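You operate a simulated robot arm through the tools that you are given. There is no shell and no other tool.

The job below is to be done with a simulated robot arm. You get a single attempt, and the scene is never put back.

TASK
Test the orange safety breaker with its key and reset it.
Fine: the tube lamp switch and the wall socket switch go off before the test; after the reset only the lamp switch goes on again.

Only the result counts: the job must be done as asked and must still hold three seconds after the hand-in. Knocking over, shifting, dropping, spilling or breaking anything else fails it.

THE ROBOT
A 7-joint arm with a two-finger gripper, fixed in place. Base frame: the origin is on the floor under the middle of its stand, x ahead of it, y to its left, z up. Readings come in m, degrees, newtons and seconds.
With the tool pointing down near the work surface it reaches from about 0.3 to 0.7 m from the base axis. Its first joint turns from -66.0 to 66.0 degrees. Payload 2.45 kg.
The TCP is the grasp point between the finger pads, 0.026 m short of the fingertips. In the tool frame z runs along the fingers and y along their closing line. The gripper opens to 0.096 m; its body begins 0.069 m behind the TCP.
Orientation is told as [roll, pitch, yaw] about the base's x, y, z axes, in that order, counted from this pose: with the fingers straight down and closing along the base's y, the tool's x points along the base's -x, its y along +y and its z along -z.

THE INTERFACE
- The arm moves only by the tool move_arm. Its argument "series" is a list of rows, each an object of numbers (a shift or turn left out is 0, a gripper value left out holds the last): "wx", "wy", "wz": the turn, a rotation vector about the tool's x, y, z in degrees; "tx", "ty", "tz": the shift along the tool's x, y, z in mm; "hand": the closure in counts, from 0 (fully open) to 255 (shut). In form: [{"wx": .., "wy": .., "wz": .., "tx": .., "ty": .., "tz": .., "hand": ..}, ...]. A call has 1 to 20 rows; each row shifts and turns the commanded pose from where the row before left it, along the tool's axes as they then stand. Rows are played at 5 a second. More than 0.05 m and 8.6 degrees between two rows, or a gripper value outside its range, and nothing of the call is played. Where a pose cannot be reached the arm comes as near as it can. A force on the tool above 60 N (or 10 N above the force at the start of the call, whichever is more), or a blocked arm, ends the call early, and 0.2 s more pass. The fingers move at their own pace (about 0.05 m/s each) and stop on an object; they squeeze with about 23 N. The grip force told is the motor's: it shows also when the fingers shut on nothing. Time passes only in rows, and 0.2 s behind the last, so rows that do not move let the fingers close. The reply holds the time, the measured pose of the TCP, the force on the tool along the base axes, the opening and the grip force, in the units named above and with some noise, with the torque about the TCP (base axes, N m) and any sound that the robot's microphone picked up.
- Cameras (640 x 400 px; columns grow to the right, rows downward): "scene" is fixed at [0.1863, -0.4083, 1.4381]; the picture's right is [0.56, -0.83, 0.00], its down [-0.35, -0.23, -0.91] and it looks along [0.75, 0.50, -0.42] (base axes); focal length 250 px, centre (320, 200). "wrist" rides on the gripper at [0.082, 0.003, -0.098] in the tool frame; the picture's right is [-0.04, 1.00, 0.00], its down [-0.73, -0.03, -0.68] and it looks along [-0.68, -0.03, 0.73] (tool axes); focal length 256 px, centre (320, 200). There is no depth. A picture from a camera that has moved, and an enlarged one, comes with that camera's place and axes in the base frame and with its lens.
- grab_frame(camera): a new picture of that camera. It takes no simulated time.
- zoom(camera, box): a new picture of the part [left, top, right, bottom] of that camera's present view, enlarged. It takes no simulated time.
- close_job(): hands the job in; it is judged then, once.

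Places have to be worked out from the pictures, the camera data and where the tool is seen. Open the gripper and draw the arm clear of the work before you hand the job in, unless the task says otherwise.

The tools are called after "Request:" as a command line: name --argument value ..., lists and objects as JSON in quotes. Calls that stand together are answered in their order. move_arm: Moves the arm, as the interface text tells. Its arguments: {"type":"object","properties":{"series":{"type":"array"}},"required":["series"]} The other tools are called the same way: grab_frame (camera) takes a picture; zoom (camera, box) takes an enlarged picture of a part of a camera's view; close_job () hands the job in.

At the start:

```text
time_s: 0.0
tool_pos: [0.3515, 0.1104, 1.3778]
ee_rot: [0.0, 0.0, 0.1]
force: [0.5, -0.3, 0.0]
moment: [-0.03, -0.01, -0.02]
finger_gap: 0.0961
finger_force: 0.1
```

scene: 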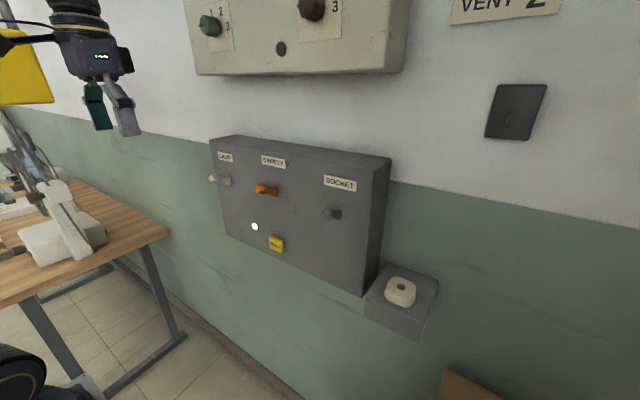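
wrist: 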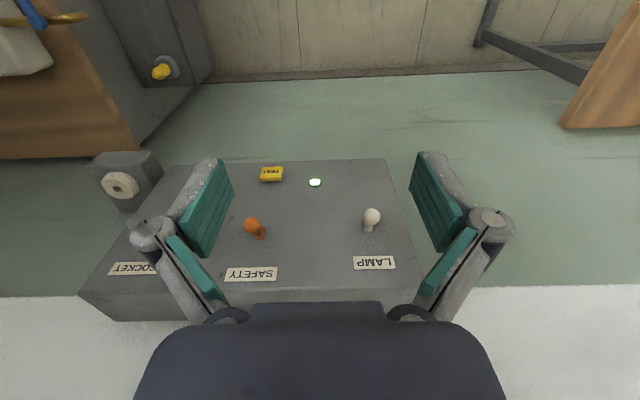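

I start by looking closely at the panel in both cameras to read the labels and find the switch positions.

Request:
zoom --camera "scene" --box '[200, 125, 400, 300]'

Request:
zoom --camera "wrist" --box '[70, 140, 470, 330]'

Request:
zoom --camera "scene" --box '[350, 240, 450, 340]'

```text
2.29 times, centred on (300, 212) of scene
camera zoom: at [0.1863, -0.4083, 1.4381], right [0.56, -0.83, 0.0], down [-0.35, -0.23, -0.91], along [0.75, 0.5, -0.42], focal length 571 px, centre (366, 171)
```

zoom: 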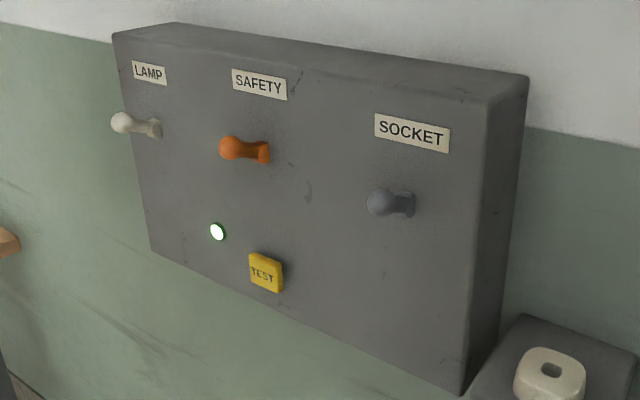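

```text
1.60 times, centred on (270, 235) of wrist
camera zoom: at [0.2715, 0.1131, 1.4753], right [0.04, 1.0, 0.0], down [0.73, -0.03, 0.68], along [0.68, -0.03, -0.73], focal length 410 px, centre (400, 144)
```

zoom: 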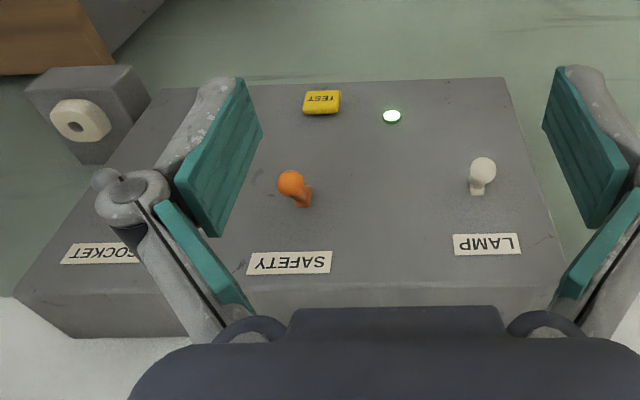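

```text
4.00 times, centred on (400, 290) of scene
camera zoom: at [0.1863, -0.4083, 1.4381], right [0.56, -0.83, 0.0], down [-0.35, -0.23, -0.91], along [0.75, 0.5, -0.42], focal length 999 px, centre (0, -160)
```

zoom: 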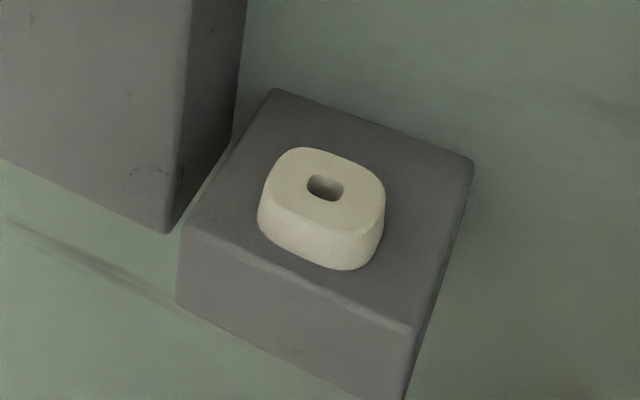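

The orange, lamp and socket levers all point slightly up (tips near x≈0.545, z≈1.215, at y≈0.00, 0.175 and -0.178). The panel face is near x≈0.60 and the TEST key near (0.582, 0.00, 1.055). I'll tilt the tool towards the wall in free space, closing the fingers partway, and see how the arm handles it.

Request:
move_arm --series '[{"wy": -8}, {"wy": -8}, {"wy": -8}, {"wy": -8}, {"wy": -8}]'

Request:
grab_frame --camera "scene"

Request:
grab_frame --camera "wrist"

```text
time_s: 1.2
tool_pos: [0.3508, 0.1102, 1.3771]
ee_rot: [0.1, -40.1, -0.1]
force: [-0.4, -0.1, -0.2]
moment: [-0.02, 0.03, 0.0]
finger_gap: 0.0962
finger_force: 0.0
```

```text
taken
```

scene: 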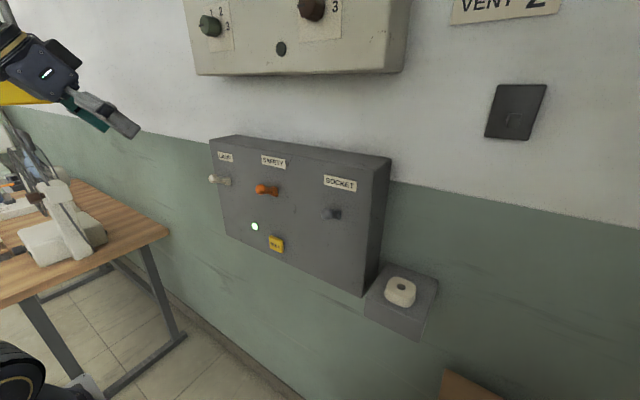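

```text
taken
camera wrist: at [0.2271, 0.1136, 1.3995], right [0.03, 1.0, 0.03], down [0.12, -0.03, 0.99], along [0.99, -0.03, -0.12], focal length 256 px, centre (320, 200)
```

wrist: 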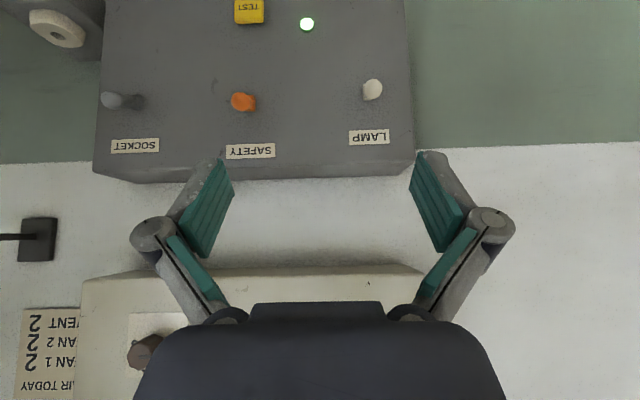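

The tool is at 40° tilt with no trouble. I'll go on turning until the fingers point straight at the wall, then look again.

Request:
move_arm --series '[{"wy": -8}, {"wy": -8}, {"wy": -8}, {"wy": -8}, {"wy": -8}, {"wy": -8}, {"wy": -2}]'

Request:
grab_frame --camera "scene"

Request:
grab_frame --camera "wrist"

```text
time_s: 2.8
tool_pos: [0.3507, 0.109, 1.3786]
ee_rot: [158.1, -89.9, -158.0]
force: [0.7, -0.3, 0.0]
moment: [0.0, 0.0, -0.02]
finger_gap: 0.096
finger_force: 0.1
```

```text
taken
```

scene: 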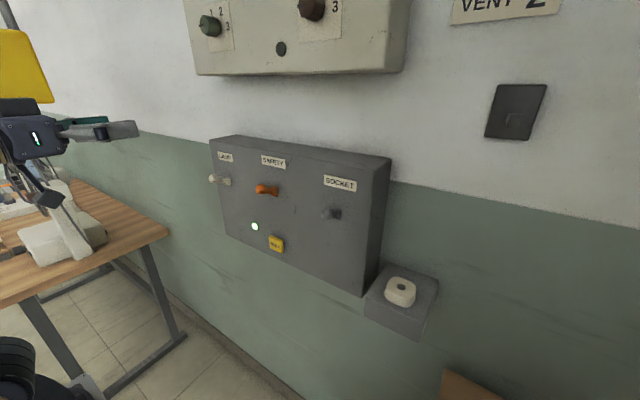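

```text
taken
camera wrist: at [0.2543, 0.1129, 1.2953], right [0.0, 1.0, 0.04], down [-0.68, -0.03, 0.73], along [0.73, -0.03, 0.68], focal length 256 px, centre (320, 200)
```

wrist: 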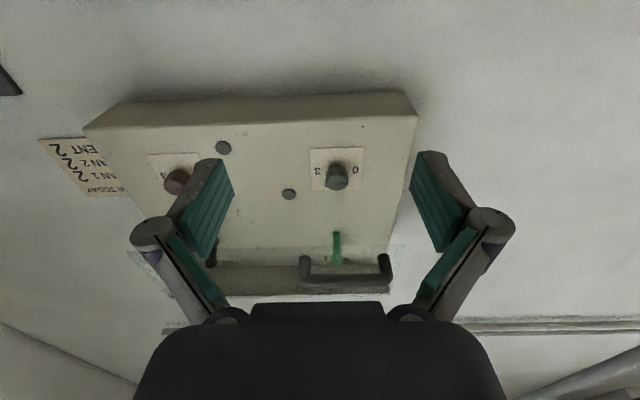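

The horizontal pose is reachable. Now I'll shut the fingers to make a blunt stick and move in front of and above the LAMP lever, staying short of it.

Request:
move_arm --series '[{"tx": 23.4, "ty": 13.2, "tz": 20, "hand": 255}, {"tx": 23.4, "ty": 13.2, "tz": 20}, {"tx": 23.4, "ty": 13.2, "tz": 20}, {"tx": 23.4, "ty": 13.2, "tz": 20}, {"tx": 23.4, "ty": 13.2, "tz": 20}, {}, {}]'

Request:
grab_frame --camera "scene"

Request:
grab_frame --camera "wrist"

```text
time_s: 4.4
tool_pos: [0.4537, 0.176, 1.258]
ee_rot: [111.6, -90.0, -111.6]
force: [1.2, 0.3, -0.8]
moment: [0.03, -0.04, 0.01]
finger_gap: 0.0
finger_force: 22.5
```

```text
taken
```

scene: 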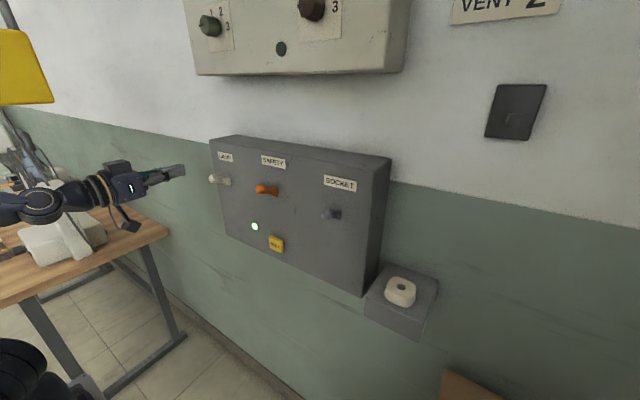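

```text
taken
camera wrist: at [0.3559, 0.1797, 1.1762], right [0.0, 1.0, 0.04], down [-0.68, -0.03, 0.73], along [0.73, -0.03, 0.68], focal length 256 px, centre (320, 200)
```

wrist: 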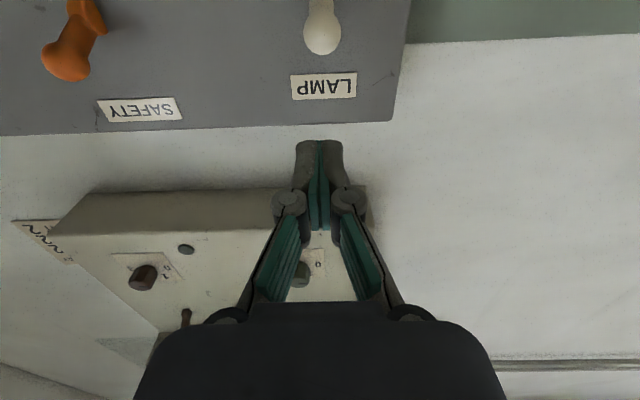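

The closed fingers are above and in front of the LAMP knob (knob judged at about x 0.543, y 0.178, z 1.214). I'll advance over the knob at z≈1.262, keeping short of the panel face.

Request:
move_arm --series '[{"tx": -4, "ty": 2, "tz": 28}, {"tz": 28}, {"tz": 28}, {}]'

Request:
zoom --camera "scene" --box '[140, 120, 300, 220]'

Request:
grab_frame --camera "wrist"

```text
time_s: 5.4
tool_pos: [0.536, 0.1775, 1.2625]
ee_rot: [122.2, -89.9, -122.3]
force: [-0.3, 0.3, 0.6]
moment: [-0.01, 0.0, -0.01]
finger_gap: 0.0
finger_force: 23.2
```

```text
4.00 times, centred on (220, 170) of scene
camera zoom: at [0.1863, -0.4083, 1.4381], right [0.56, -0.83, 0.0], down [-0.35, -0.23, -0.91], along [0.75, 0.5, -0.42], focal length 999 px, centre (720, 320)
```

zoom: 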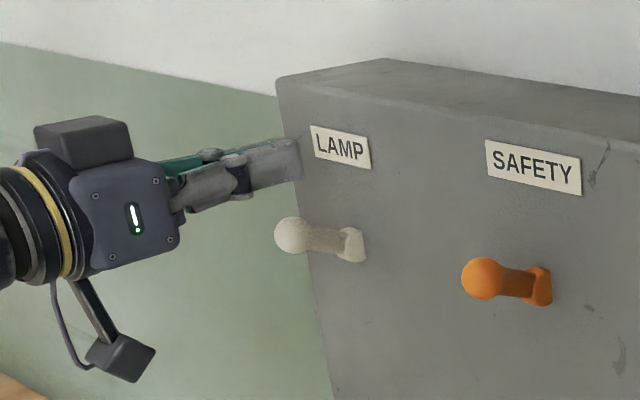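

```text
taken
camera wrist: at [0.4392, 0.1812, 1.1804], right [0.0, 1.0, 0.04], down [-0.68, -0.03, 0.73], along [0.73, -0.03, 0.68], focal length 256 px, centre (320, 200)
```

wrist: 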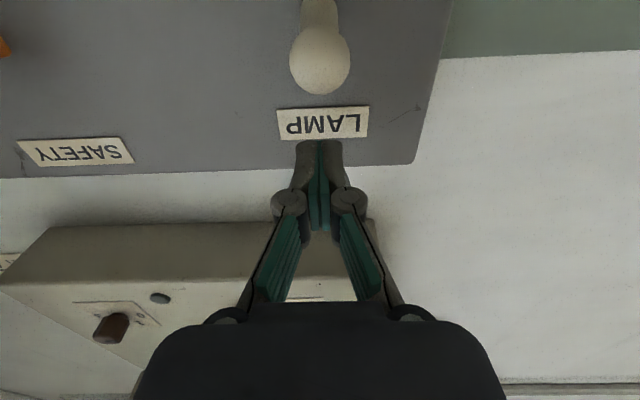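

The stick lies right above the LAMP knob with its tips past the knob centre. I'll press down in small steps and watch the force.

Request:
move_arm --series '[{"tx": 6}, {"tx": 6}, {"tx": 6}, {"tx": 5}, {"tx": 5}, {"tx": 5}, {}]'

Request:
zoom --camera "scene" --box '[140, 120, 300, 220]'

Request:
grab_frame --camera "wrist"

```text
time_s: 7.0
tool_pos: [0.5264, 0.1661, 1.2419]
ee_rot: [92.7, -89.8, -92.8]
force: [-0.3, 0.8, -0.6]
moment: [0.0, 0.0, 0.03]
finger_gap: 0.0002
finger_force: 23.0
out of reach, approached as far as the arm can: row 2, 3, 4, 5, 6
```

```text
4.00 times, centred on (220, 170) of scene
camera zoom: at [0.1863, -0.4083, 1.4381], right [0.56, -0.83, 0.0], down [-0.35, -0.23, -0.91], along [0.75, 0.5, -0.42], focal length 999 px, centre (720, 320)
```

zoom: 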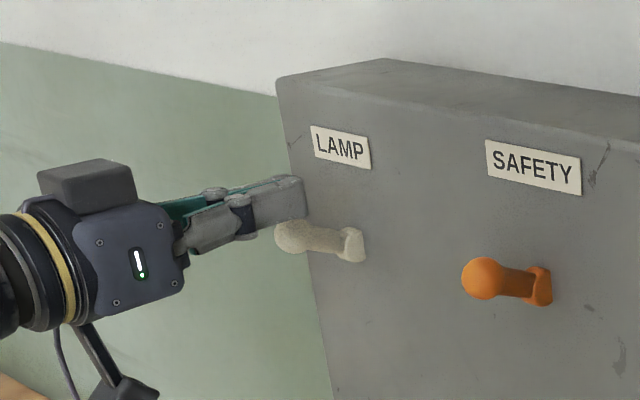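

```text
taken
camera wrist: at [0.4297, 0.1689, 1.1598], right [0.0, 1.0, 0.04], down [-0.68, -0.03, 0.73], along [0.73, -0.03, 0.68], focal length 256 px, centre (320, 200)
```

wrist: 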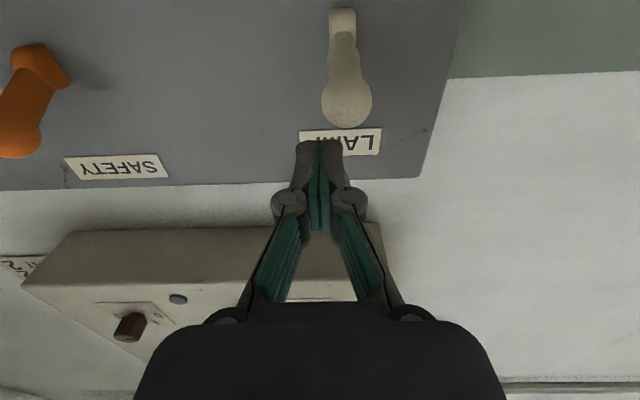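

The straight-horizontal pose runs out of reach just above the knob (no contact force). I'll back off from the panel and tilt the tool down to about 45° below horizontal, which should give more room, then check the picture.

Request:
move_arm --series '[{"tx": -10, "tz": -35}, {"tx": -10, "tz": -35}, {"wy": 7.5}, {"wy": 7.5}, {"wy": 7.5}, {"wy": 7.5}, {"wy": 7.5}, {"wy": 7.5}, {}]'

Request:
grab_frame --camera "scene"

Request:
grab_frame --camera "wrist"

```text
time_s: 9.0
tool_pos: [0.4563, 0.1668, 1.2614]
ee_rot: [0.2, -44.8, -0.1]
force: [0.2, 0.4, 0.4]
moment: [0.0, 0.0, -0.01]
finger_gap: 0.0001
finger_force: 23.2
```

```text
taken
```

scene: 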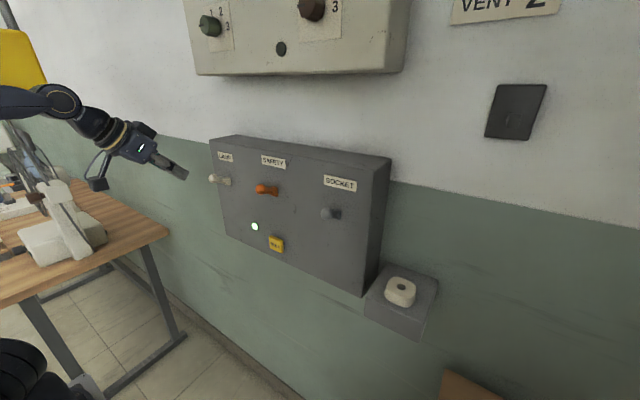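

```text
taken
camera wrist: at [0.3308, 0.1698, 1.2732], right [0.03, 1.0, 0.03], down [0.04, -0.03, 1.0], along [1.0, -0.03, -0.04], focal length 256 px, centre (320, 200)
```

wrist: 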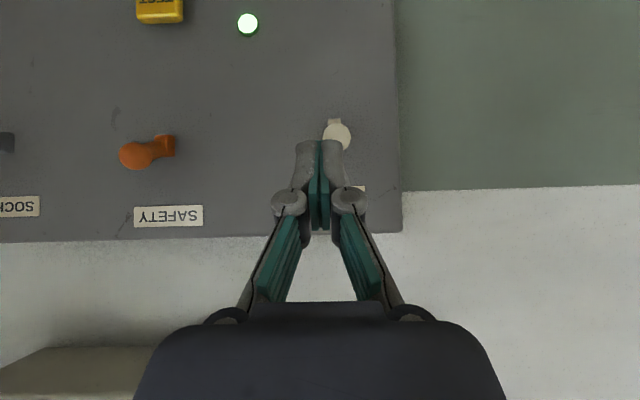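

At 45° the arm is comfortable; the LAMP knob is judged at (0.545, 0.178, 1.211). I'll go over the knob and come down to just about contact, then look.

Request:
move_arm --series '[{"tx": -21.2, "ty": 3.7, "tz": 17.1}, {"tx": -21.2, "ty": 3.7, "tz": 17.1}, {"tx": -21.2, "ty": 3.7, "tz": 17.1}, {}, {"tx": 5, "tz": 5}, {"tx": 5, "tz": 5}, {}]'

Request:
zoom --camera "scene" --box '[140, 120, 300, 220]'

Request:
grab_frame --camera "wrist"

```text
time_s: 10.6
tool_pos: [0.5376, 0.1748, 1.262]
ee_rot: [0.4, -44.9, -0.3]
force: [1.3, 0.1, 0.5]
moment: [0.0, 0.0, -0.03]
finger_gap: 0.0
finger_force: 23.1
out of reach, approached as far as the arm can: row 3, 6
```

```text
4.00 times, centred on (220, 170) of scene
camera zoom: at [0.1863, -0.4083, 1.4381], right [0.56, -0.83, 0.0], down [-0.35, -0.23, -0.91], along [0.75, 0.5, -0.42], focal length 999 px, centre (720, 320)
```

zoom: 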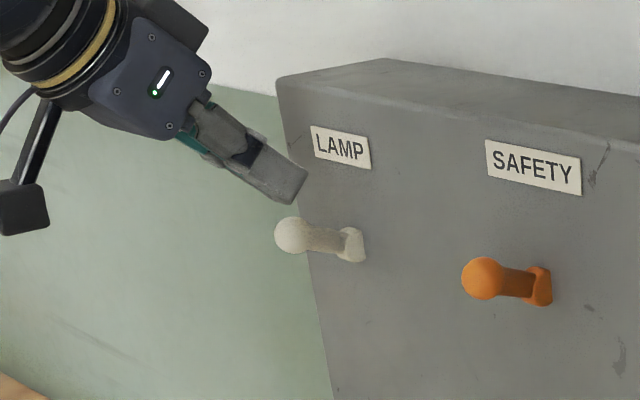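

```text
taken
camera wrist: at [0.4109, 0.1784, 1.2729], right [0.03, 1.0, 0.03], down [0.04, -0.03, 1.0], along [1.0, -0.03, -0.04], focal length 256 px, centre (320, 200)
```

wrist: 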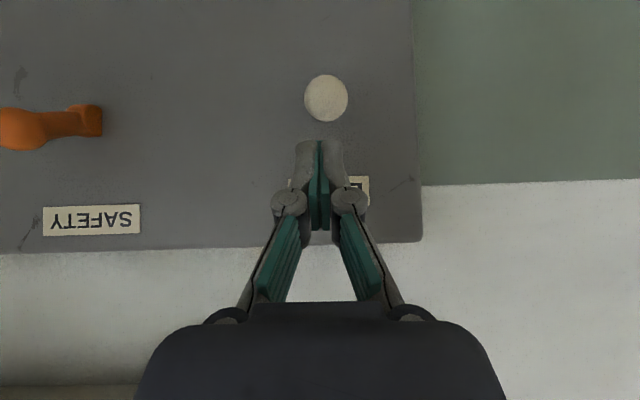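

The arm again stops near a limit just above the knob. Since the base is turned about 18° for this lever, I'll lift a bit, yaw the tool outwards by 16° so it lines up with the arm's plane, and test whether it can go lower.

Request:
move_arm --series '[{"tx": -10, "tz": -10}, {"wx": -5.66, "wz": -5.66}, {"wx": -5.66, "wz": -5.66}, {}, {"tx": 6, "tz": 6}, {"tx": 4, "tz": 4}, {}]'

Request:
zoom --camera "scene" --box '[140, 120, 300, 220]'

Request:
grab_frame --camera "wrist"

```text
time_s: 12.2
tool_pos: [0.5395, 0.1778, 1.2562]
ee_rot: [0.0, -45.0, 16.0]
force: [-0.7, 0.0, -0.3]
moment: [-0.06, 0.01, 0.01]
finger_gap: 0.0
finger_force: 22.8
```

```text
4.00 times, centred on (220, 170) of scene
camera zoom: at [0.1863, -0.4083, 1.4381], right [0.56, -0.83, 0.0], down [-0.35, -0.23, -0.91], along [0.75, 0.5, -0.42], focal length 999 px, centre (720, 320)
```

zoom: 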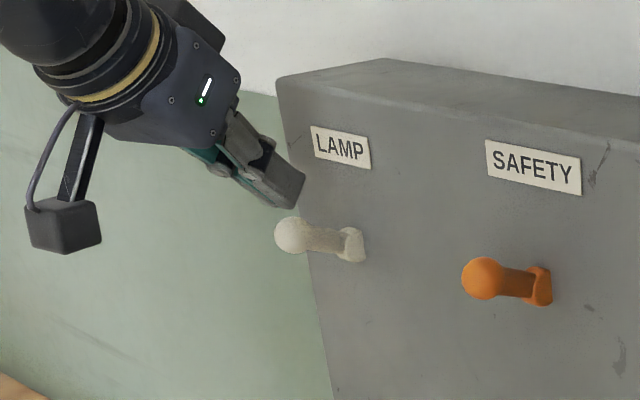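

```text
taken
camera wrist: at [0.4168, 0.1457, 1.2679], right [-0.25, 0.97, 0.03], down [0.05, -0.02, 1.0], along [0.97, 0.25, -0.04], focal length 256 px, centre (320, 200)
```

wrist: 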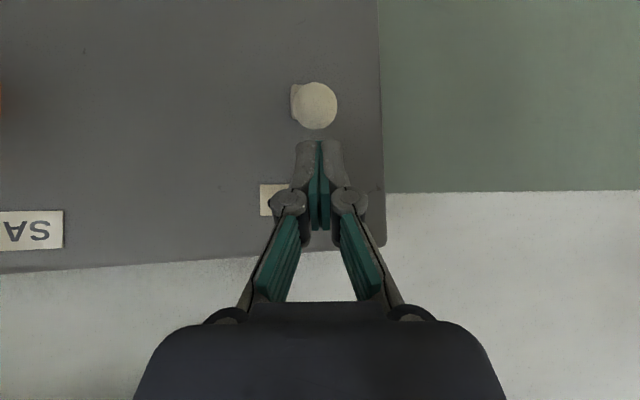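

Yawing helped: the pose is reached exactly now, tip right above the LAMP knob (0.545, 0.178, 1.213). I'll push straight down in 5 mm steps.

Request:
move_arm --series '[{"tx": 3.54, "tz": 3.54}, {"tx": 3.54, "tz": 3.54}, {"tx": 3.54, "tz": 3.54}, {"tx": 3.54, "tz": 3.54}, {}]'

Request:
zoom --camera "scene" --box '[140, 120, 300, 220]'

Request:
grab_frame --camera "wrist"

```text
time_s: 13.4
tool_pos: [0.5392, 0.1782, 1.2382]
ee_rot: [0.1, -45.0, 15.9]
force: [0.3, -0.1, 0.9]
moment: [0.03, -0.01, 0.03]
finger_gap: 0.0
finger_force: 28.6
```

```text
4.00 times, centred on (220, 170) of scene
camera zoom: at [0.1863, -0.4083, 1.4381], right [0.56, -0.83, 0.0], down [-0.35, -0.23, -0.91], along [0.75, 0.5, -0.42], focal length 999 px, centre (720, 320)
```

zoom: 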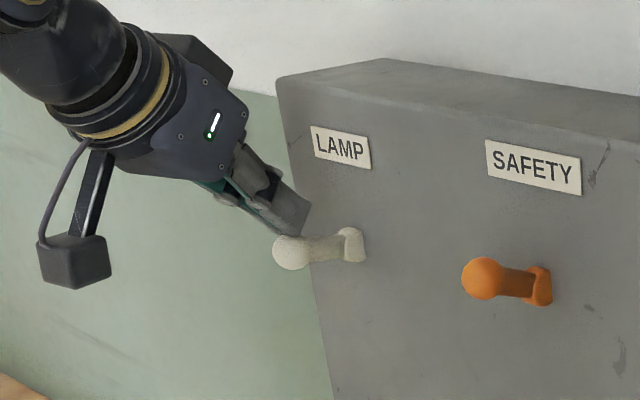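

```text
taken
camera wrist: at [0.4171, 0.1455, 1.2487], right [-0.25, 0.97, 0.03], down [0.05, -0.02, 1.0], along [0.97, 0.25, -0.04], focal length 256 px, centre (320, 200)
```

wrist: 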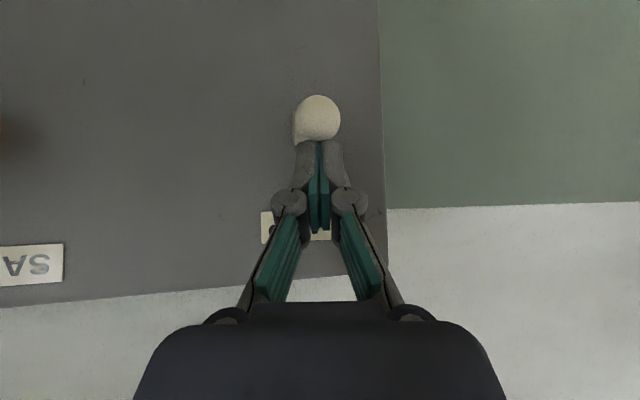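

The LAMP lever is moving down with hardly any force and is now about level. I keep pushing down until it reaches its lower position.

Request:
move_arm --series '[{"tx": 3.54, "tz": 3.54}, {"tx": 3.54, "tz": 3.54}, {"tx": 2.83, "tz": 2.83}, {}]'

Request:
zoom --camera "scene" --box '[140, 120, 300, 220]'

Request:
grab_frame --camera "wrist"

```text
time_s: 14.4
tool_pos: [0.5376, 0.1775, 1.2216]
ee_rot: [0.0, -45.0, 15.8]
force: [-0.3, 0.0, -0.2]
moment: [0.0, -0.02, -0.03]
finger_gap: 0.0
finger_force: 28.9
```

```text
4.00 times, centred on (220, 170) of scene
camera zoom: at [0.1863, -0.4083, 1.4381], right [0.56, -0.83, 0.0], down [-0.35, -0.23, -0.91], along [0.75, 0.5, -0.42], focal length 999 px, centre (720, 320)
```

zoom: 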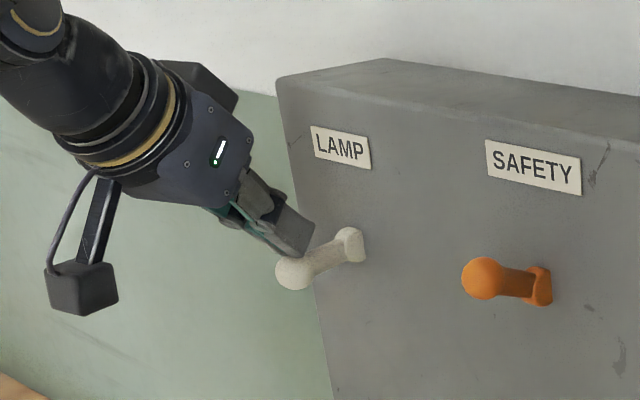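

```text
taken
camera wrist: at [0.4167, 0.1447, 1.2339], right [-0.25, 0.97, 0.03], down [0.05, -0.02, 1.0], along [0.97, 0.25, -0.04], focal length 256 px, centre (320, 200)
```

wrist: 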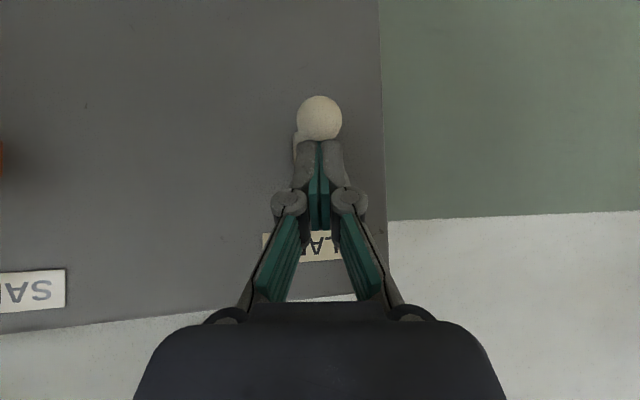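

The LAMP lever now points down, but no click or end-stop force yet. I'll press a few millimetres further in 2–3 mm steps.

Request:
move_arm --series '[{"tx": 2.12, "tz": 2.12}, {"tx": 2.12, "tz": 2.12}, {"tx": 1.42, "tz": 1.42}, {}]'

Request:
zoom --camera "scene" --box '[140, 120, 300, 220]'

Request:
grab_frame --camera "wrist"

```text
time_s: 15.4
tool_pos: [0.5384, 0.1759, 1.214]
ee_rot: [0.1, -45.0, 15.9]
force: [-0.4, 0.0, 0.5]
moment: [-0.02, 0.01, 0.01]
finger_gap: 0.0
finger_force: 28.2
```

```text
4.00 times, centred on (220, 170) of scene
camera zoom: at [0.1863, -0.4083, 1.4381], right [0.56, -0.83, 0.0], down [-0.35, -0.23, -0.91], along [0.75, 0.5, -0.42], focal length 999 px, centre (720, 320)
```

zoom: 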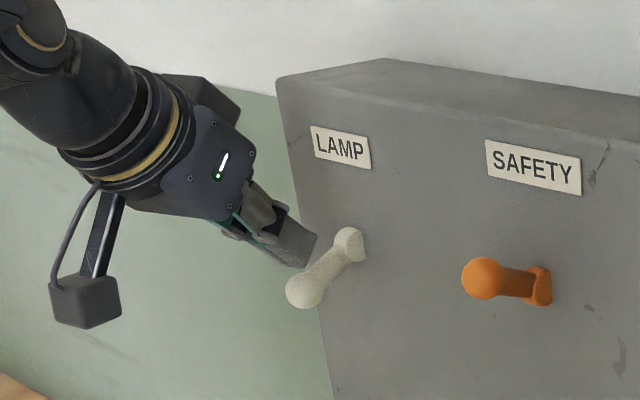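

```text
taken
camera wrist: at [0.4166, 0.1447, 1.2262], right [-0.25, 0.97, 0.03], down [0.05, -0.02, 1.0], along [0.97, 0.25, -0.04], focal length 256 px, centre (320, 200)
```

wrist: 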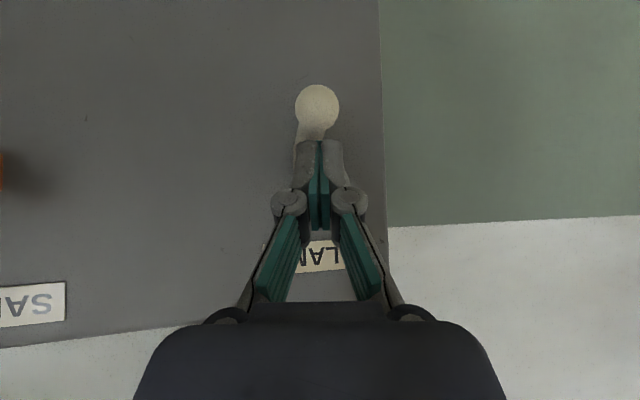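

The LAMP lever snapped down by itself past the finger (now clearly pointing down = off). I retract along the finger direction, swing the yaw to the other side and travel to the front of the SOCKET lever.

Request:
move_arm --series '[{"tz": -40}, {"tz": -40}, {"wx": 5.66, "wz": 5.66}, {"wx": 5.66, "wz": 5.66}, {"wx": 5.66, "wz": 5.66}, {"wx": 5.66, "wz": 5.66}, {"tx": -7.3, "ty": -40.1, "tz": 6.4}, {"tx": -7.3, "ty": -40.1, "tz": 6.4}, {"tx": -7.3, "ty": -40.1, "tz": 6.4}, {"tx": -7.3, "ty": -40.1, "tz": 6.4}, {"tx": -7.3, "ty": -40.1, "tz": 6.4}, {"tx": -7.3, "ty": -40.1, "tz": 6.4}, {"tx": -7.3, "ty": -40.1, "tz": 6.4}, {"tx": -7.3, "ty": -40.1, "tz": 6.4}, {}]'

Request:
grab_frame --camera "scene"

Request:
grab_frame --camera "wrist"

```text
time_s: 18.6
tool_pos: [0.4675, -0.1678, 1.2768]
ee_rot: [0.0, -45.0, -16.1]
force: [0.0, 0.0, 1.0]
moment: [-0.02, 0.0, -0.03]
finger_gap: 0.0
finger_force: 27.9
```

```text
taken
```

scene: 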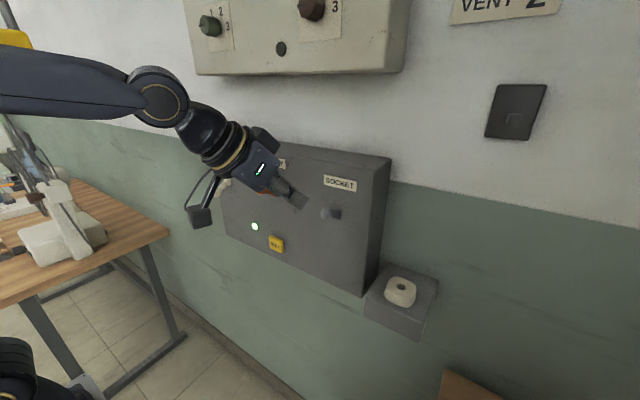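

```text
taken
camera wrist: at [0.3475, -0.1297, 1.287], right [0.3, 0.95, 0.03], down [0.03, -0.04, 1.0], along [0.95, -0.3, -0.04], focal length 256 px, centre (320, 200)
```

wrist: 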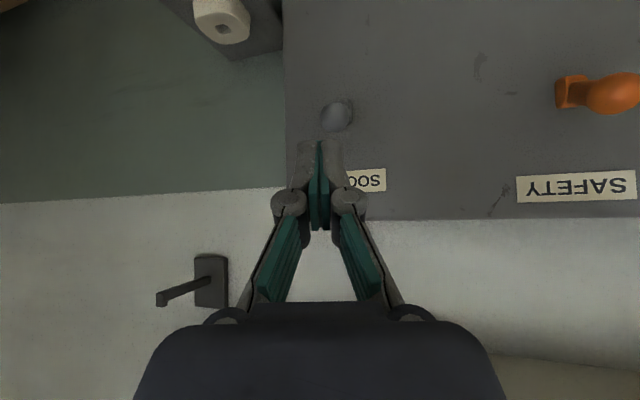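

The SOCKET knob is at about (0.549, -0.178, 1.210), mirror image of the lamp one. I move over it to the same relative spot as before and check.

Request:
move_arm --series '[{"tx": -22.6, "ty": 6, "tz": 29}, {"tx": -22.6, "ty": 6, "tz": 29}, {}, {"tx": 4.2, "tz": 4.2}, {"tx": 4.2, "tz": 4.2}, {}]'

Request:
zoom --camera "scene" --box '[240, 130, 400, 230]'

Request:
grab_frame --camera "wrist"

```text
time_s: 20.0
tool_pos: [0.5429, -0.1768, 1.2548]
ee_rot: [0.1, -45.0, -16.1]
force: [0.3, 0.8, 0.1]
moment: [0.02, -0.02, -0.03]
finger_gap: 0.0
finger_force: 28.5
```

```text
4.00 times, centred on (320, 180) of scene
camera zoom: at [0.1863, -0.4083, 1.4381], right [0.56, -0.83, 0.0], down [-0.35, -0.23, -0.91], along [0.75, 0.5, -0.42], focal length 999 px, centre (320, 280)
```

zoom: 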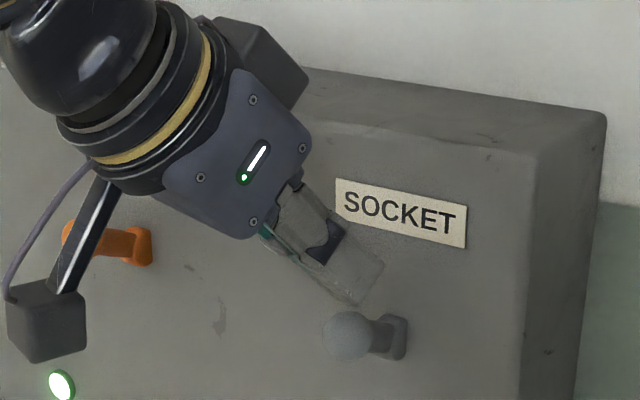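

```text
taken
camera wrist: at [0.423, -0.1381, 1.2662], right [0.3, 0.95, 0.03], down [0.03, -0.04, 1.0], along [0.95, -0.3, -0.04], focal length 256 px, centre (320, 200)
```

wrist: 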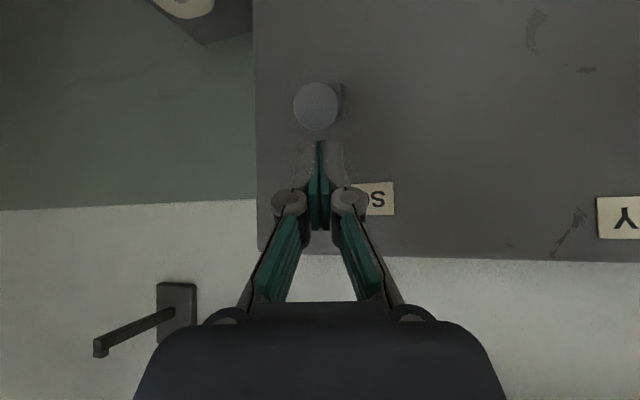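

The tip is right above the SOCKET knob. I push straight down, as with the lamp lever, to the height where that one snapped.

Request:
move_arm --series '[{"tx": 3.54, "tz": 3.54}, {"tx": 3.54, "tz": 3.54}, {"tx": 3.54, "tz": 3.54}, {"tx": 3.54, "tz": 3.54}, {"tx": 3.54, "tz": 3.54}, {"tx": 3.54, "tz": 3.54}, {"tx": 2.83, "tz": 2.83}, {"tx": 2.12, "tz": 2.12}, {"tx": 2.12, "tz": 2.12}, {}]'

Request:
zoom --camera "scene" --box '[240, 130, 400, 230]'

Request:
grab_frame --camera "wrist"

```text
time_s: 22.2
tool_pos: [0.5444, -0.1762, 1.2158]
ee_rot: [0.0, -45.0, -16.0]
force: [-0.3, 0.0, -0.6]
moment: [-0.01, 0.02, 0.01]
finger_gap: 0.0002
finger_force: 28.4
```

```text
4.00 times, centred on (320, 180) of scene
camera zoom: at [0.1863, -0.4083, 1.4381], right [0.56, -0.83, 0.0], down [-0.35, -0.23, -0.91], along [0.75, 0.5, -0.42], focal length 999 px, centre (320, 280)
```

zoom: 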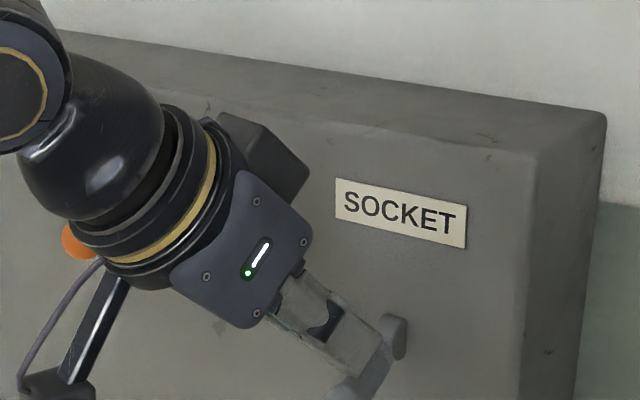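

```text
taken
camera wrist: at [0.4232, -0.1382, 1.2273], right [0.3, 0.95, 0.03], down [0.03, -0.04, 1.0], along [0.95, -0.3, -0.04], focal length 256 px, centre (320, 200)
```

wrist: 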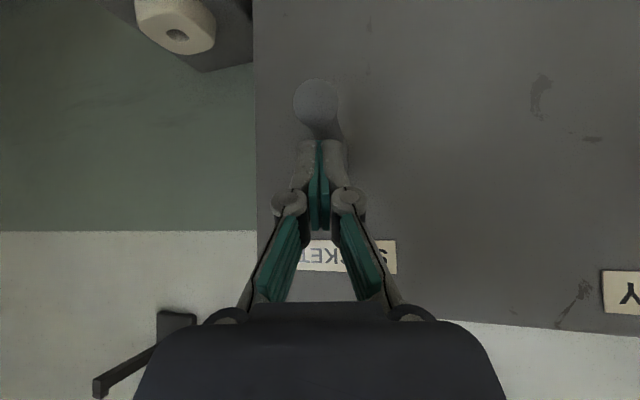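

The SOCKET lever also snapped down off the finger. I retract, turn the yaw back to zero and go to the middle in front of the SAFETY column, then look at all levers.

Request:
move_arm --series '[{"tz": -40}, {"tz": -40}, {"wx": -5.66, "wz": -5.66}, {"wx": -5.66, "wz": -5.66}, {"tx": 11, "ty": 40, "tz": -6.7}, {"tx": 11, "ty": 40, "tz": -6.7}, {"tx": 11, "ty": 40, "tz": -6.7}, {"tx": 11, "ty": 40, "tz": -6.7}, {}]'

Request:
grab_frame --camera "scene"

Request:
grab_frame --camera "wrist"

```text
time_s: 24.2
tool_pos: [0.4381, 0.0004, 1.2589]
ee_rot: [0.0, -45.0, 0.0]
force: [0.1, 0.1, 0.7]
moment: [0.03, 0.02, 0.03]
finger_gap: 0.0001
finger_force: 28.6
```

```text
taken
```

scene: 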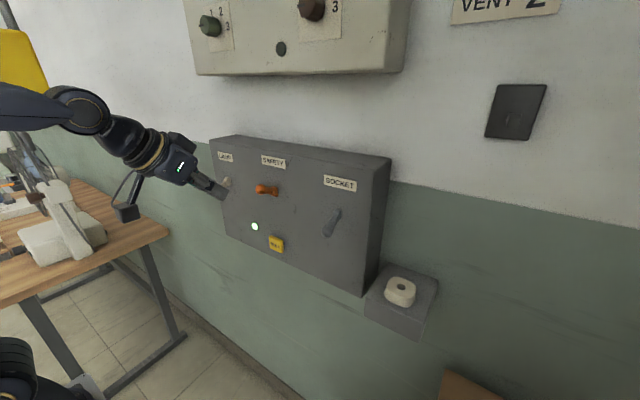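

```text
taken
camera wrist: at [0.3127, 0.0036, 1.2705], right [0.03, 1.0, 0.03], down [0.04, -0.03, 1.0], along [1.0, -0.03, -0.04], focal length 256 px, centre (320, 200)
```

wrist: 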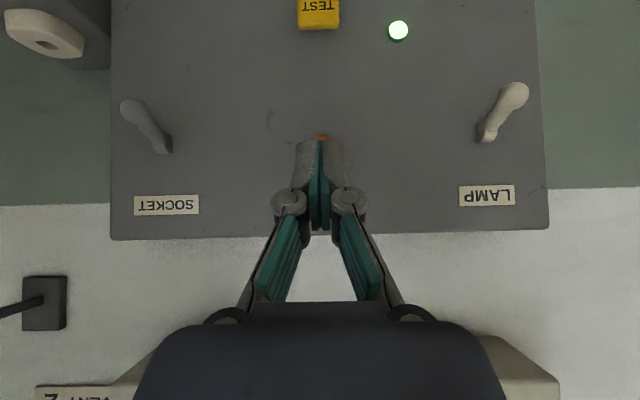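

Both the LAMP and SOCKET levers now hang down (off) and the green light is still on. Next I flatten the tool to about 25° below horizontal and descend in front of the TEST key, well clear of the orange lever.

Request:
move_arm --series '[{"wy": -6.67}, {"wy": -6.67}, {"wy": -6.67}, {"tx": 33.3, "tz": 15.6}, {"tx": 33.3, "tz": 15.6}, {"tx": 33.3, "tz": 15.6}, {"tx": 33.3, "tz": 15.6}, {"tx": 33.3, "tz": 15.6}, {}]'

Request:
grab_frame --camera "scene"

Request:
grab_frame --camera "wrist"

```text
time_s: 26.2
tool_pos: [0.5153, -0.0014, 1.1396]
ee_rot: [0.1, -64.9, -0.1]
force: [0.2, -0.3, -0.4]
moment: [0.01, -0.01, -0.03]
finger_gap: 0.0
finger_force: 28.5
out of reach, approached as far as the arm can: row 4, 5, 6, 7, 8
```

```text
taken
```

scene: 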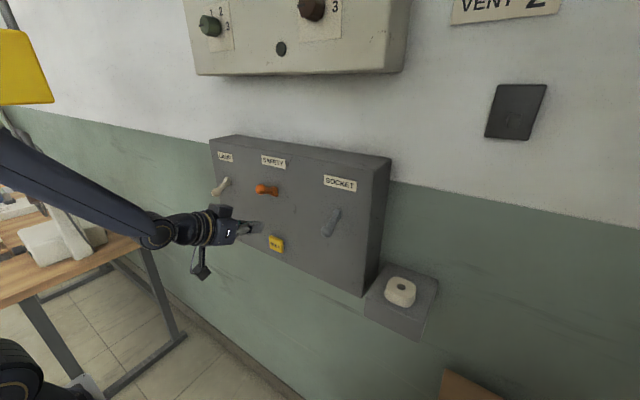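

```text
taken
camera wrist: at [0.3927, 0.0027, 1.1069], right [0.02, 1.0, 0.04], down [-0.3, -0.03, 0.95], along [0.95, -0.03, 0.3], focal length 256 px, centre (320, 200)
```

wrist: 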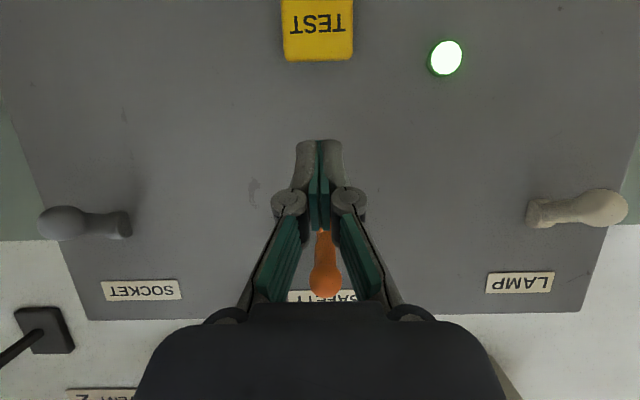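

The arm cannot pull that low so close in; it slid outward to (0.515, 0, 1.140), still well clear. I'll steepen the tool to 35° below horizontal and continue down to in front of the TEST key.

Request:
move_arm --series '[{"wy": 5}, {"wy": 5}, {"tx": 14.2, "tz": 10}, {"tx": 14.2, "tz": 10}, {"tx": 14.2, "tz": 10}, {"tx": 14.2, "tz": 10}, {}]'

Request:
grab_frame --camera "scene"

Request:
grab_frame --camera "wrist"

```text
time_s: 27.8
tool_pos: [0.5165, 0.0006, 1.0709]
ee_rot: [0.0, -55.0, -0.2]
force: [-0.9, -0.3, 0.0]
moment: [0.0, 0.0, 0.02]
finger_gap: 0.0002
finger_force: 29.0
```

```text
taken
```

scene: 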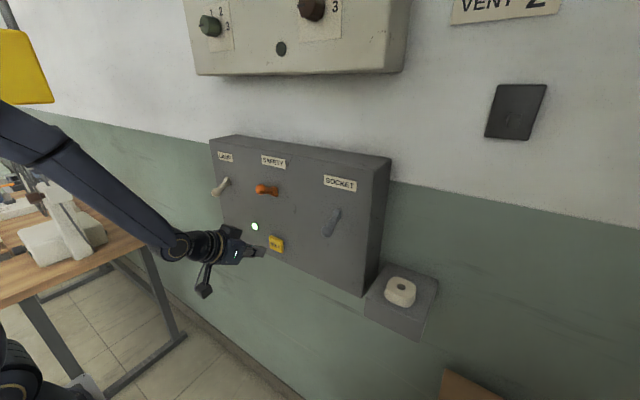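

```text
taken
camera wrist: at [0.3899, 0.0035, 1.0599], right [0.02, 1.0, 0.03], down [-0.14, -0.03, 0.99], along [0.99, -0.03, 0.13], focal length 256 px, centre (320, 200)
```

wrist: 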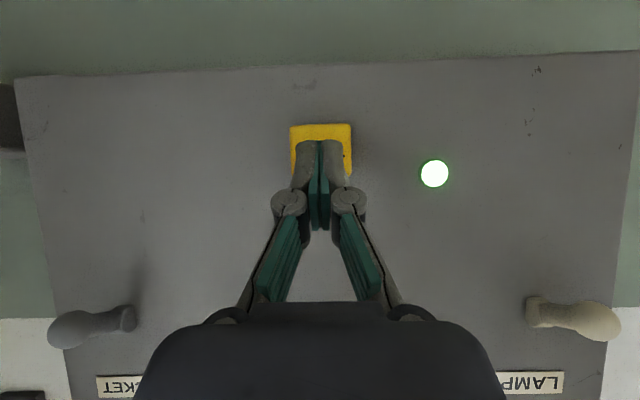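

The TEST key is centred around (0.58, 0.00, 1.047); the leading upper edge of the fingertips sits at z≈1.066, so I lower 18 mm and then move forward to just short of the key.

Request:
move_arm --series '[{"tx": 7.4, "tz": 5.2}, {"tx": 7.4, "tz": 5.2}, {"tx": -4.0, "tz": 5.7}, {"tx": -4.0, "tz": 5.7}, {"tx": -4.0, "tz": 5.7}, {}]'

Request:
zoom --camera "scene" --box '[200, 170, 360, 270]'

Request:
grab_frame --camera "wrist"

```text
time_s: 29.2
tool_pos: [0.5357, -0.0009, 1.0516]
ee_rot: [0.1, -55.0, -0.1]
force: [0.0, -0.7, -0.3]
moment: [-0.01, 0.02, -0.01]
finger_gap: 0.0003
finger_force: 28.4
```

```text
4.00 times, centred on (280, 220) of scene
camera zoom: at [0.1863, -0.4083, 1.4381], right [0.56, -0.83, 0.0], down [-0.35, -0.23, -0.91], along [0.75, 0.5, -0.42], focal length 999 px, centre (480, 120)
```

zoom: 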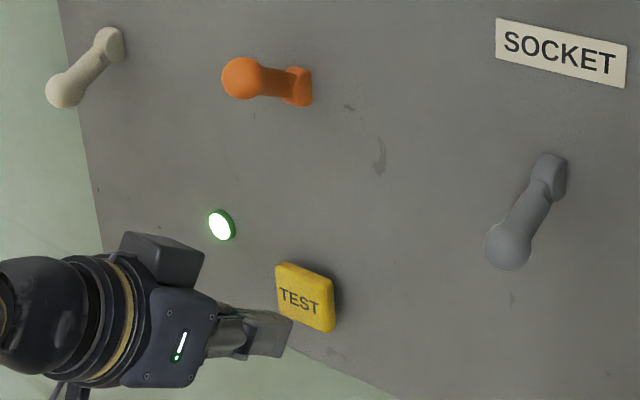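

```text
taken
camera wrist: at [0.4103, 0.0021, 1.0416], right [0.02, 1.0, 0.03], down [-0.14, -0.03, 0.99], along [0.99, -0.03, 0.14], focal length 256 px, centre (320, 200)
```

wrist: 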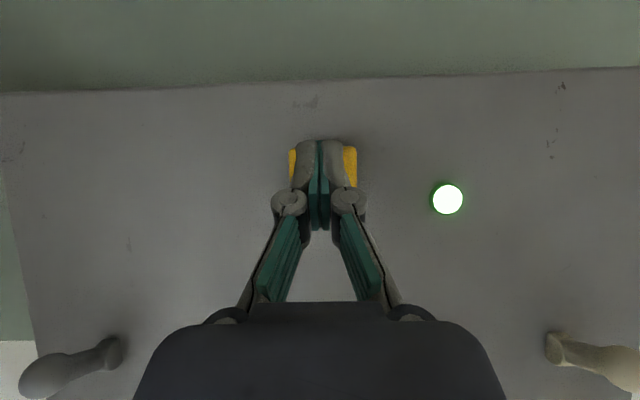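

The fingertips are lined up with the TEST key, about 16 mm short. I push straight in, first quickly to contact, then in 2 mm steps.

Request:
move_arm --series '[{"tx": -2.87, "tz": 4.1}, {"tx": -2.87, "tz": 4.1}, {"tx": -2.3, "tz": 3.28}, {"tx": -1.15, "tz": 1.64}, {"tx": -1.15, "tz": 1.64}, {}]'

Request:
zoom --camera "scene" --box '[200, 170, 360, 270]'

```text
time_s: 30.6
tool_pos: [0.5549, -0.0011, 1.0512]
ee_rot: [0.1, -55.0, -0.2]
force: [-0.6, 1.6, -0.5]
moment: [0.04, 0.02, 0.04]
finger_gap: 0.0061
finger_force: 28.4
```

```text
4.00 times, centred on (280, 220) of scene
camera zoom: at [0.1863, -0.4083, 1.4381], right [0.56, -0.83, 0.0], down [-0.35, -0.23, -0.91], along [0.75, 0.5, -0.42], focal length 999 px, centre (480, 120)
```

zoom: 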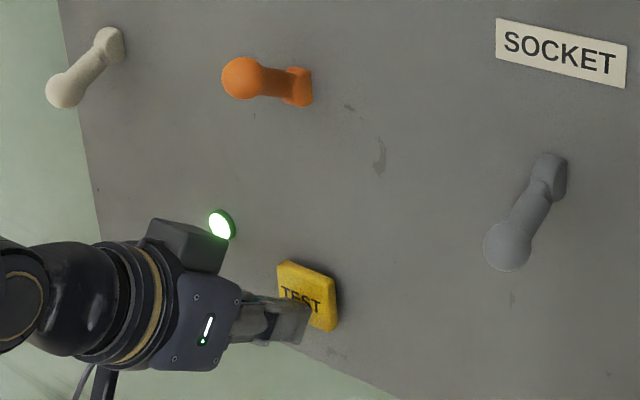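

Contact with the key is starting (the fingers flexed a little), force is still small and the breaker hasn't tripped. I push on in 2 mm steps.

Request:
move_arm --series '[{"tx": -1.15, "tz": 1.64}, {"tx": -1.15, "tz": 1.64}, {}]'

Request:
zoom --camera "scene" --box '[200, 170, 360, 270]'

Request:
grab_frame --camera "wrist"

```text
time_s: 31.4
tool_pos: [0.5588, -0.0015, 1.0512]
ee_rot: [0.1, -55.0, -0.1]
force: [-2.6, -0.6, 0.8]
moment: [-0.01, 0.02, 0.0]
finger_gap: 0.006
finger_force: 28.4
heard: click
```

```text
4.00 times, centred on (280, 220) of scene
camera zoom: at [0.1862, -0.4083, 1.4381], right [0.56, -0.83, 0.0], down [-0.35, -0.23, -0.91], along [0.75, 0.5, -0.42], focal length 999 px, centre (480, 120)
```

zoom: 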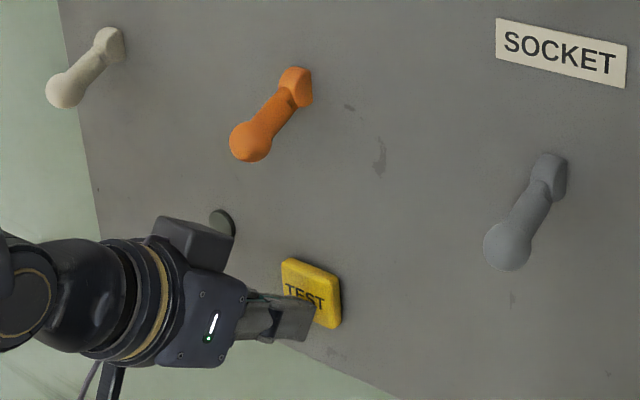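

```text
taken
camera wrist: at [0.4323, 0.0022, 1.0403], right [0.02, 1.0, 0.03], down [-0.14, -0.03, 0.99], along [0.99, -0.03, 0.13], focal length 256 px, centre (320, 200)
```

wrist: 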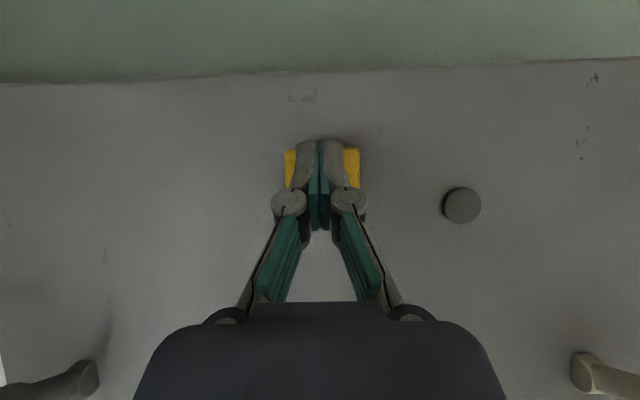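

A click was heard, the orange lever has dropped and the green light is out: the test tripped the breaker. I back off the key horizontally, rise to below the orange knob and flatten the tool to 25° below horizontal so the top of the closed fingers can lift the lever.

Request:
move_arm --series '[{"tx": 10.35, "tz": -14.75}, {"tx": 10.35, "tz": -14.75}, {"tx": -22.5, "tz": -10.9}, {"tx": -22.5, "tz": -10.9}, {"tx": -22.5, "tz": -10.9}, {"wy": -5}, {"wy": -5}, {}]'

Request:
zoom --camera "scene" --box '[200, 150, 360, 250]'

Request:
grab_frame --camera "wrist"

```text
time_s: 33.2
tool_pos: [0.5337, -0.0017, 1.1257]
ee_rot: [0.1, -65.1, -0.1]
force: [0.3, 0.3, 0.0]
moment: [0.01, -0.02, 0.01]
finger_gap: 0.0
finger_force: 28.6
```

```text
4.00 times, centred on (280, 200) of scene
camera zoom: at [0.1863, -0.4083, 1.4381], right [0.56, -0.83, 0.0], down [-0.35, -0.23, -0.91], along [0.75, 0.5, -0.42], focal length 999 px, centre (480, 200)
```

zoom: 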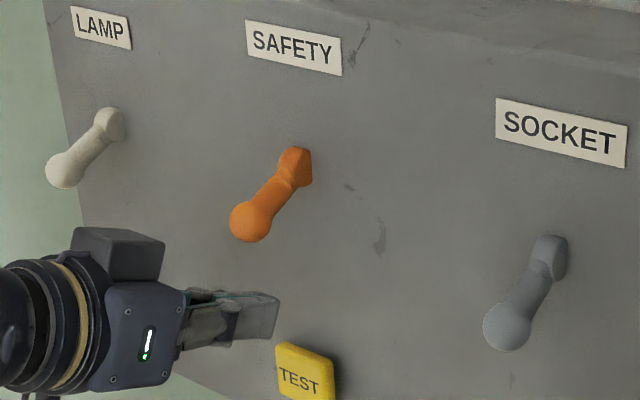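

```text
taken
camera wrist: at [0.4108, 0.002, 1.0922], right [0.02, 1.0, 0.04], down [-0.31, -0.03, 0.95], along [0.95, -0.03, 0.31], focal length 256 px, centre (320, 200)
```

wrist: 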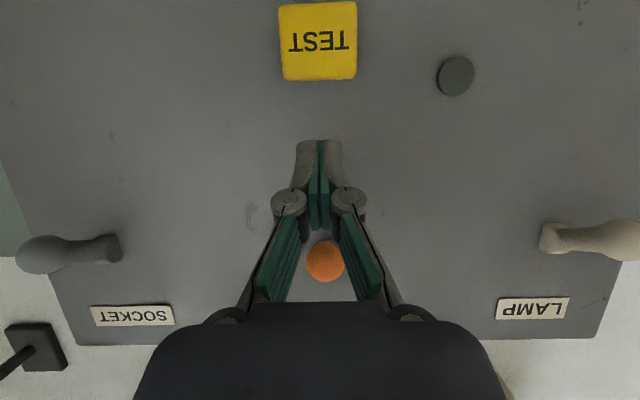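

The stick is under the orange knob (knob judged near (0.551, 0.00, 1.18)). I lift straight up in 5 mm steps to make contact and begin turning the lever up.

Request:
move_arm --series '[{"tx": -9.06, "tz": -4.22}, {"tx": -9.06, "tz": -4.22}, {"tx": -4.53, "tz": -2.11}, {"tx": -4.53, "tz": -2.11}, {"tx": -4.53, "tz": -2.11}, {"tx": -4.53, "tz": -2.11}, {}]'

Request:
zoom --camera "scene" --box '[200, 150, 360, 250]'

Request:
grab_frame --camera "wrist"

```text
time_s: 34.8
tool_pos: [0.5345, -0.0008, 1.1664]
ee_rot: [0.0, -65.2, -0.1]
force: [-0.1, -0.5, -0.7]
moment: [-0.02, -0.01, 0.0]
finger_gap: 0.0
finger_force: 29.2
```

```text
4.00 times, centred on (280, 200) of scene
camera zoom: at [0.1863, -0.4083, 1.4381], right [0.56, -0.83, 0.0], down [-0.35, -0.23, -0.91], along [0.75, 0.5, -0.42], focal length 999 px, centre (480, 200)
```

zoom: 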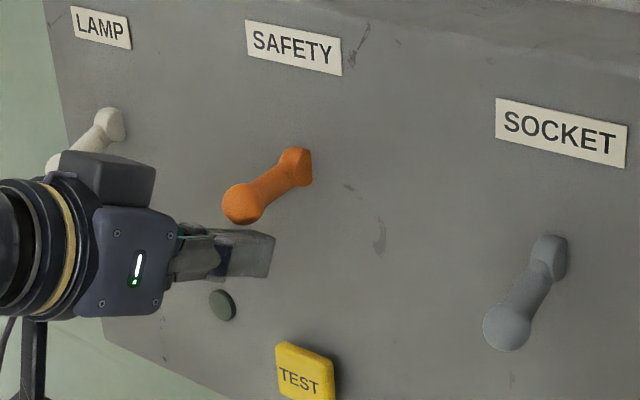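

```text
taken
camera wrist: at [0.4125, 0.0024, 1.1337], right [0.02, 1.0, 0.04], down [-0.31, -0.03, 0.95], along [0.95, -0.03, 0.31], focal length 256 px, centre (320, 200)
```

wrist: 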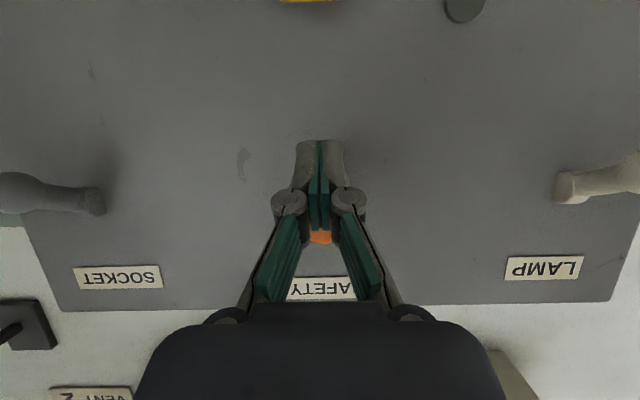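

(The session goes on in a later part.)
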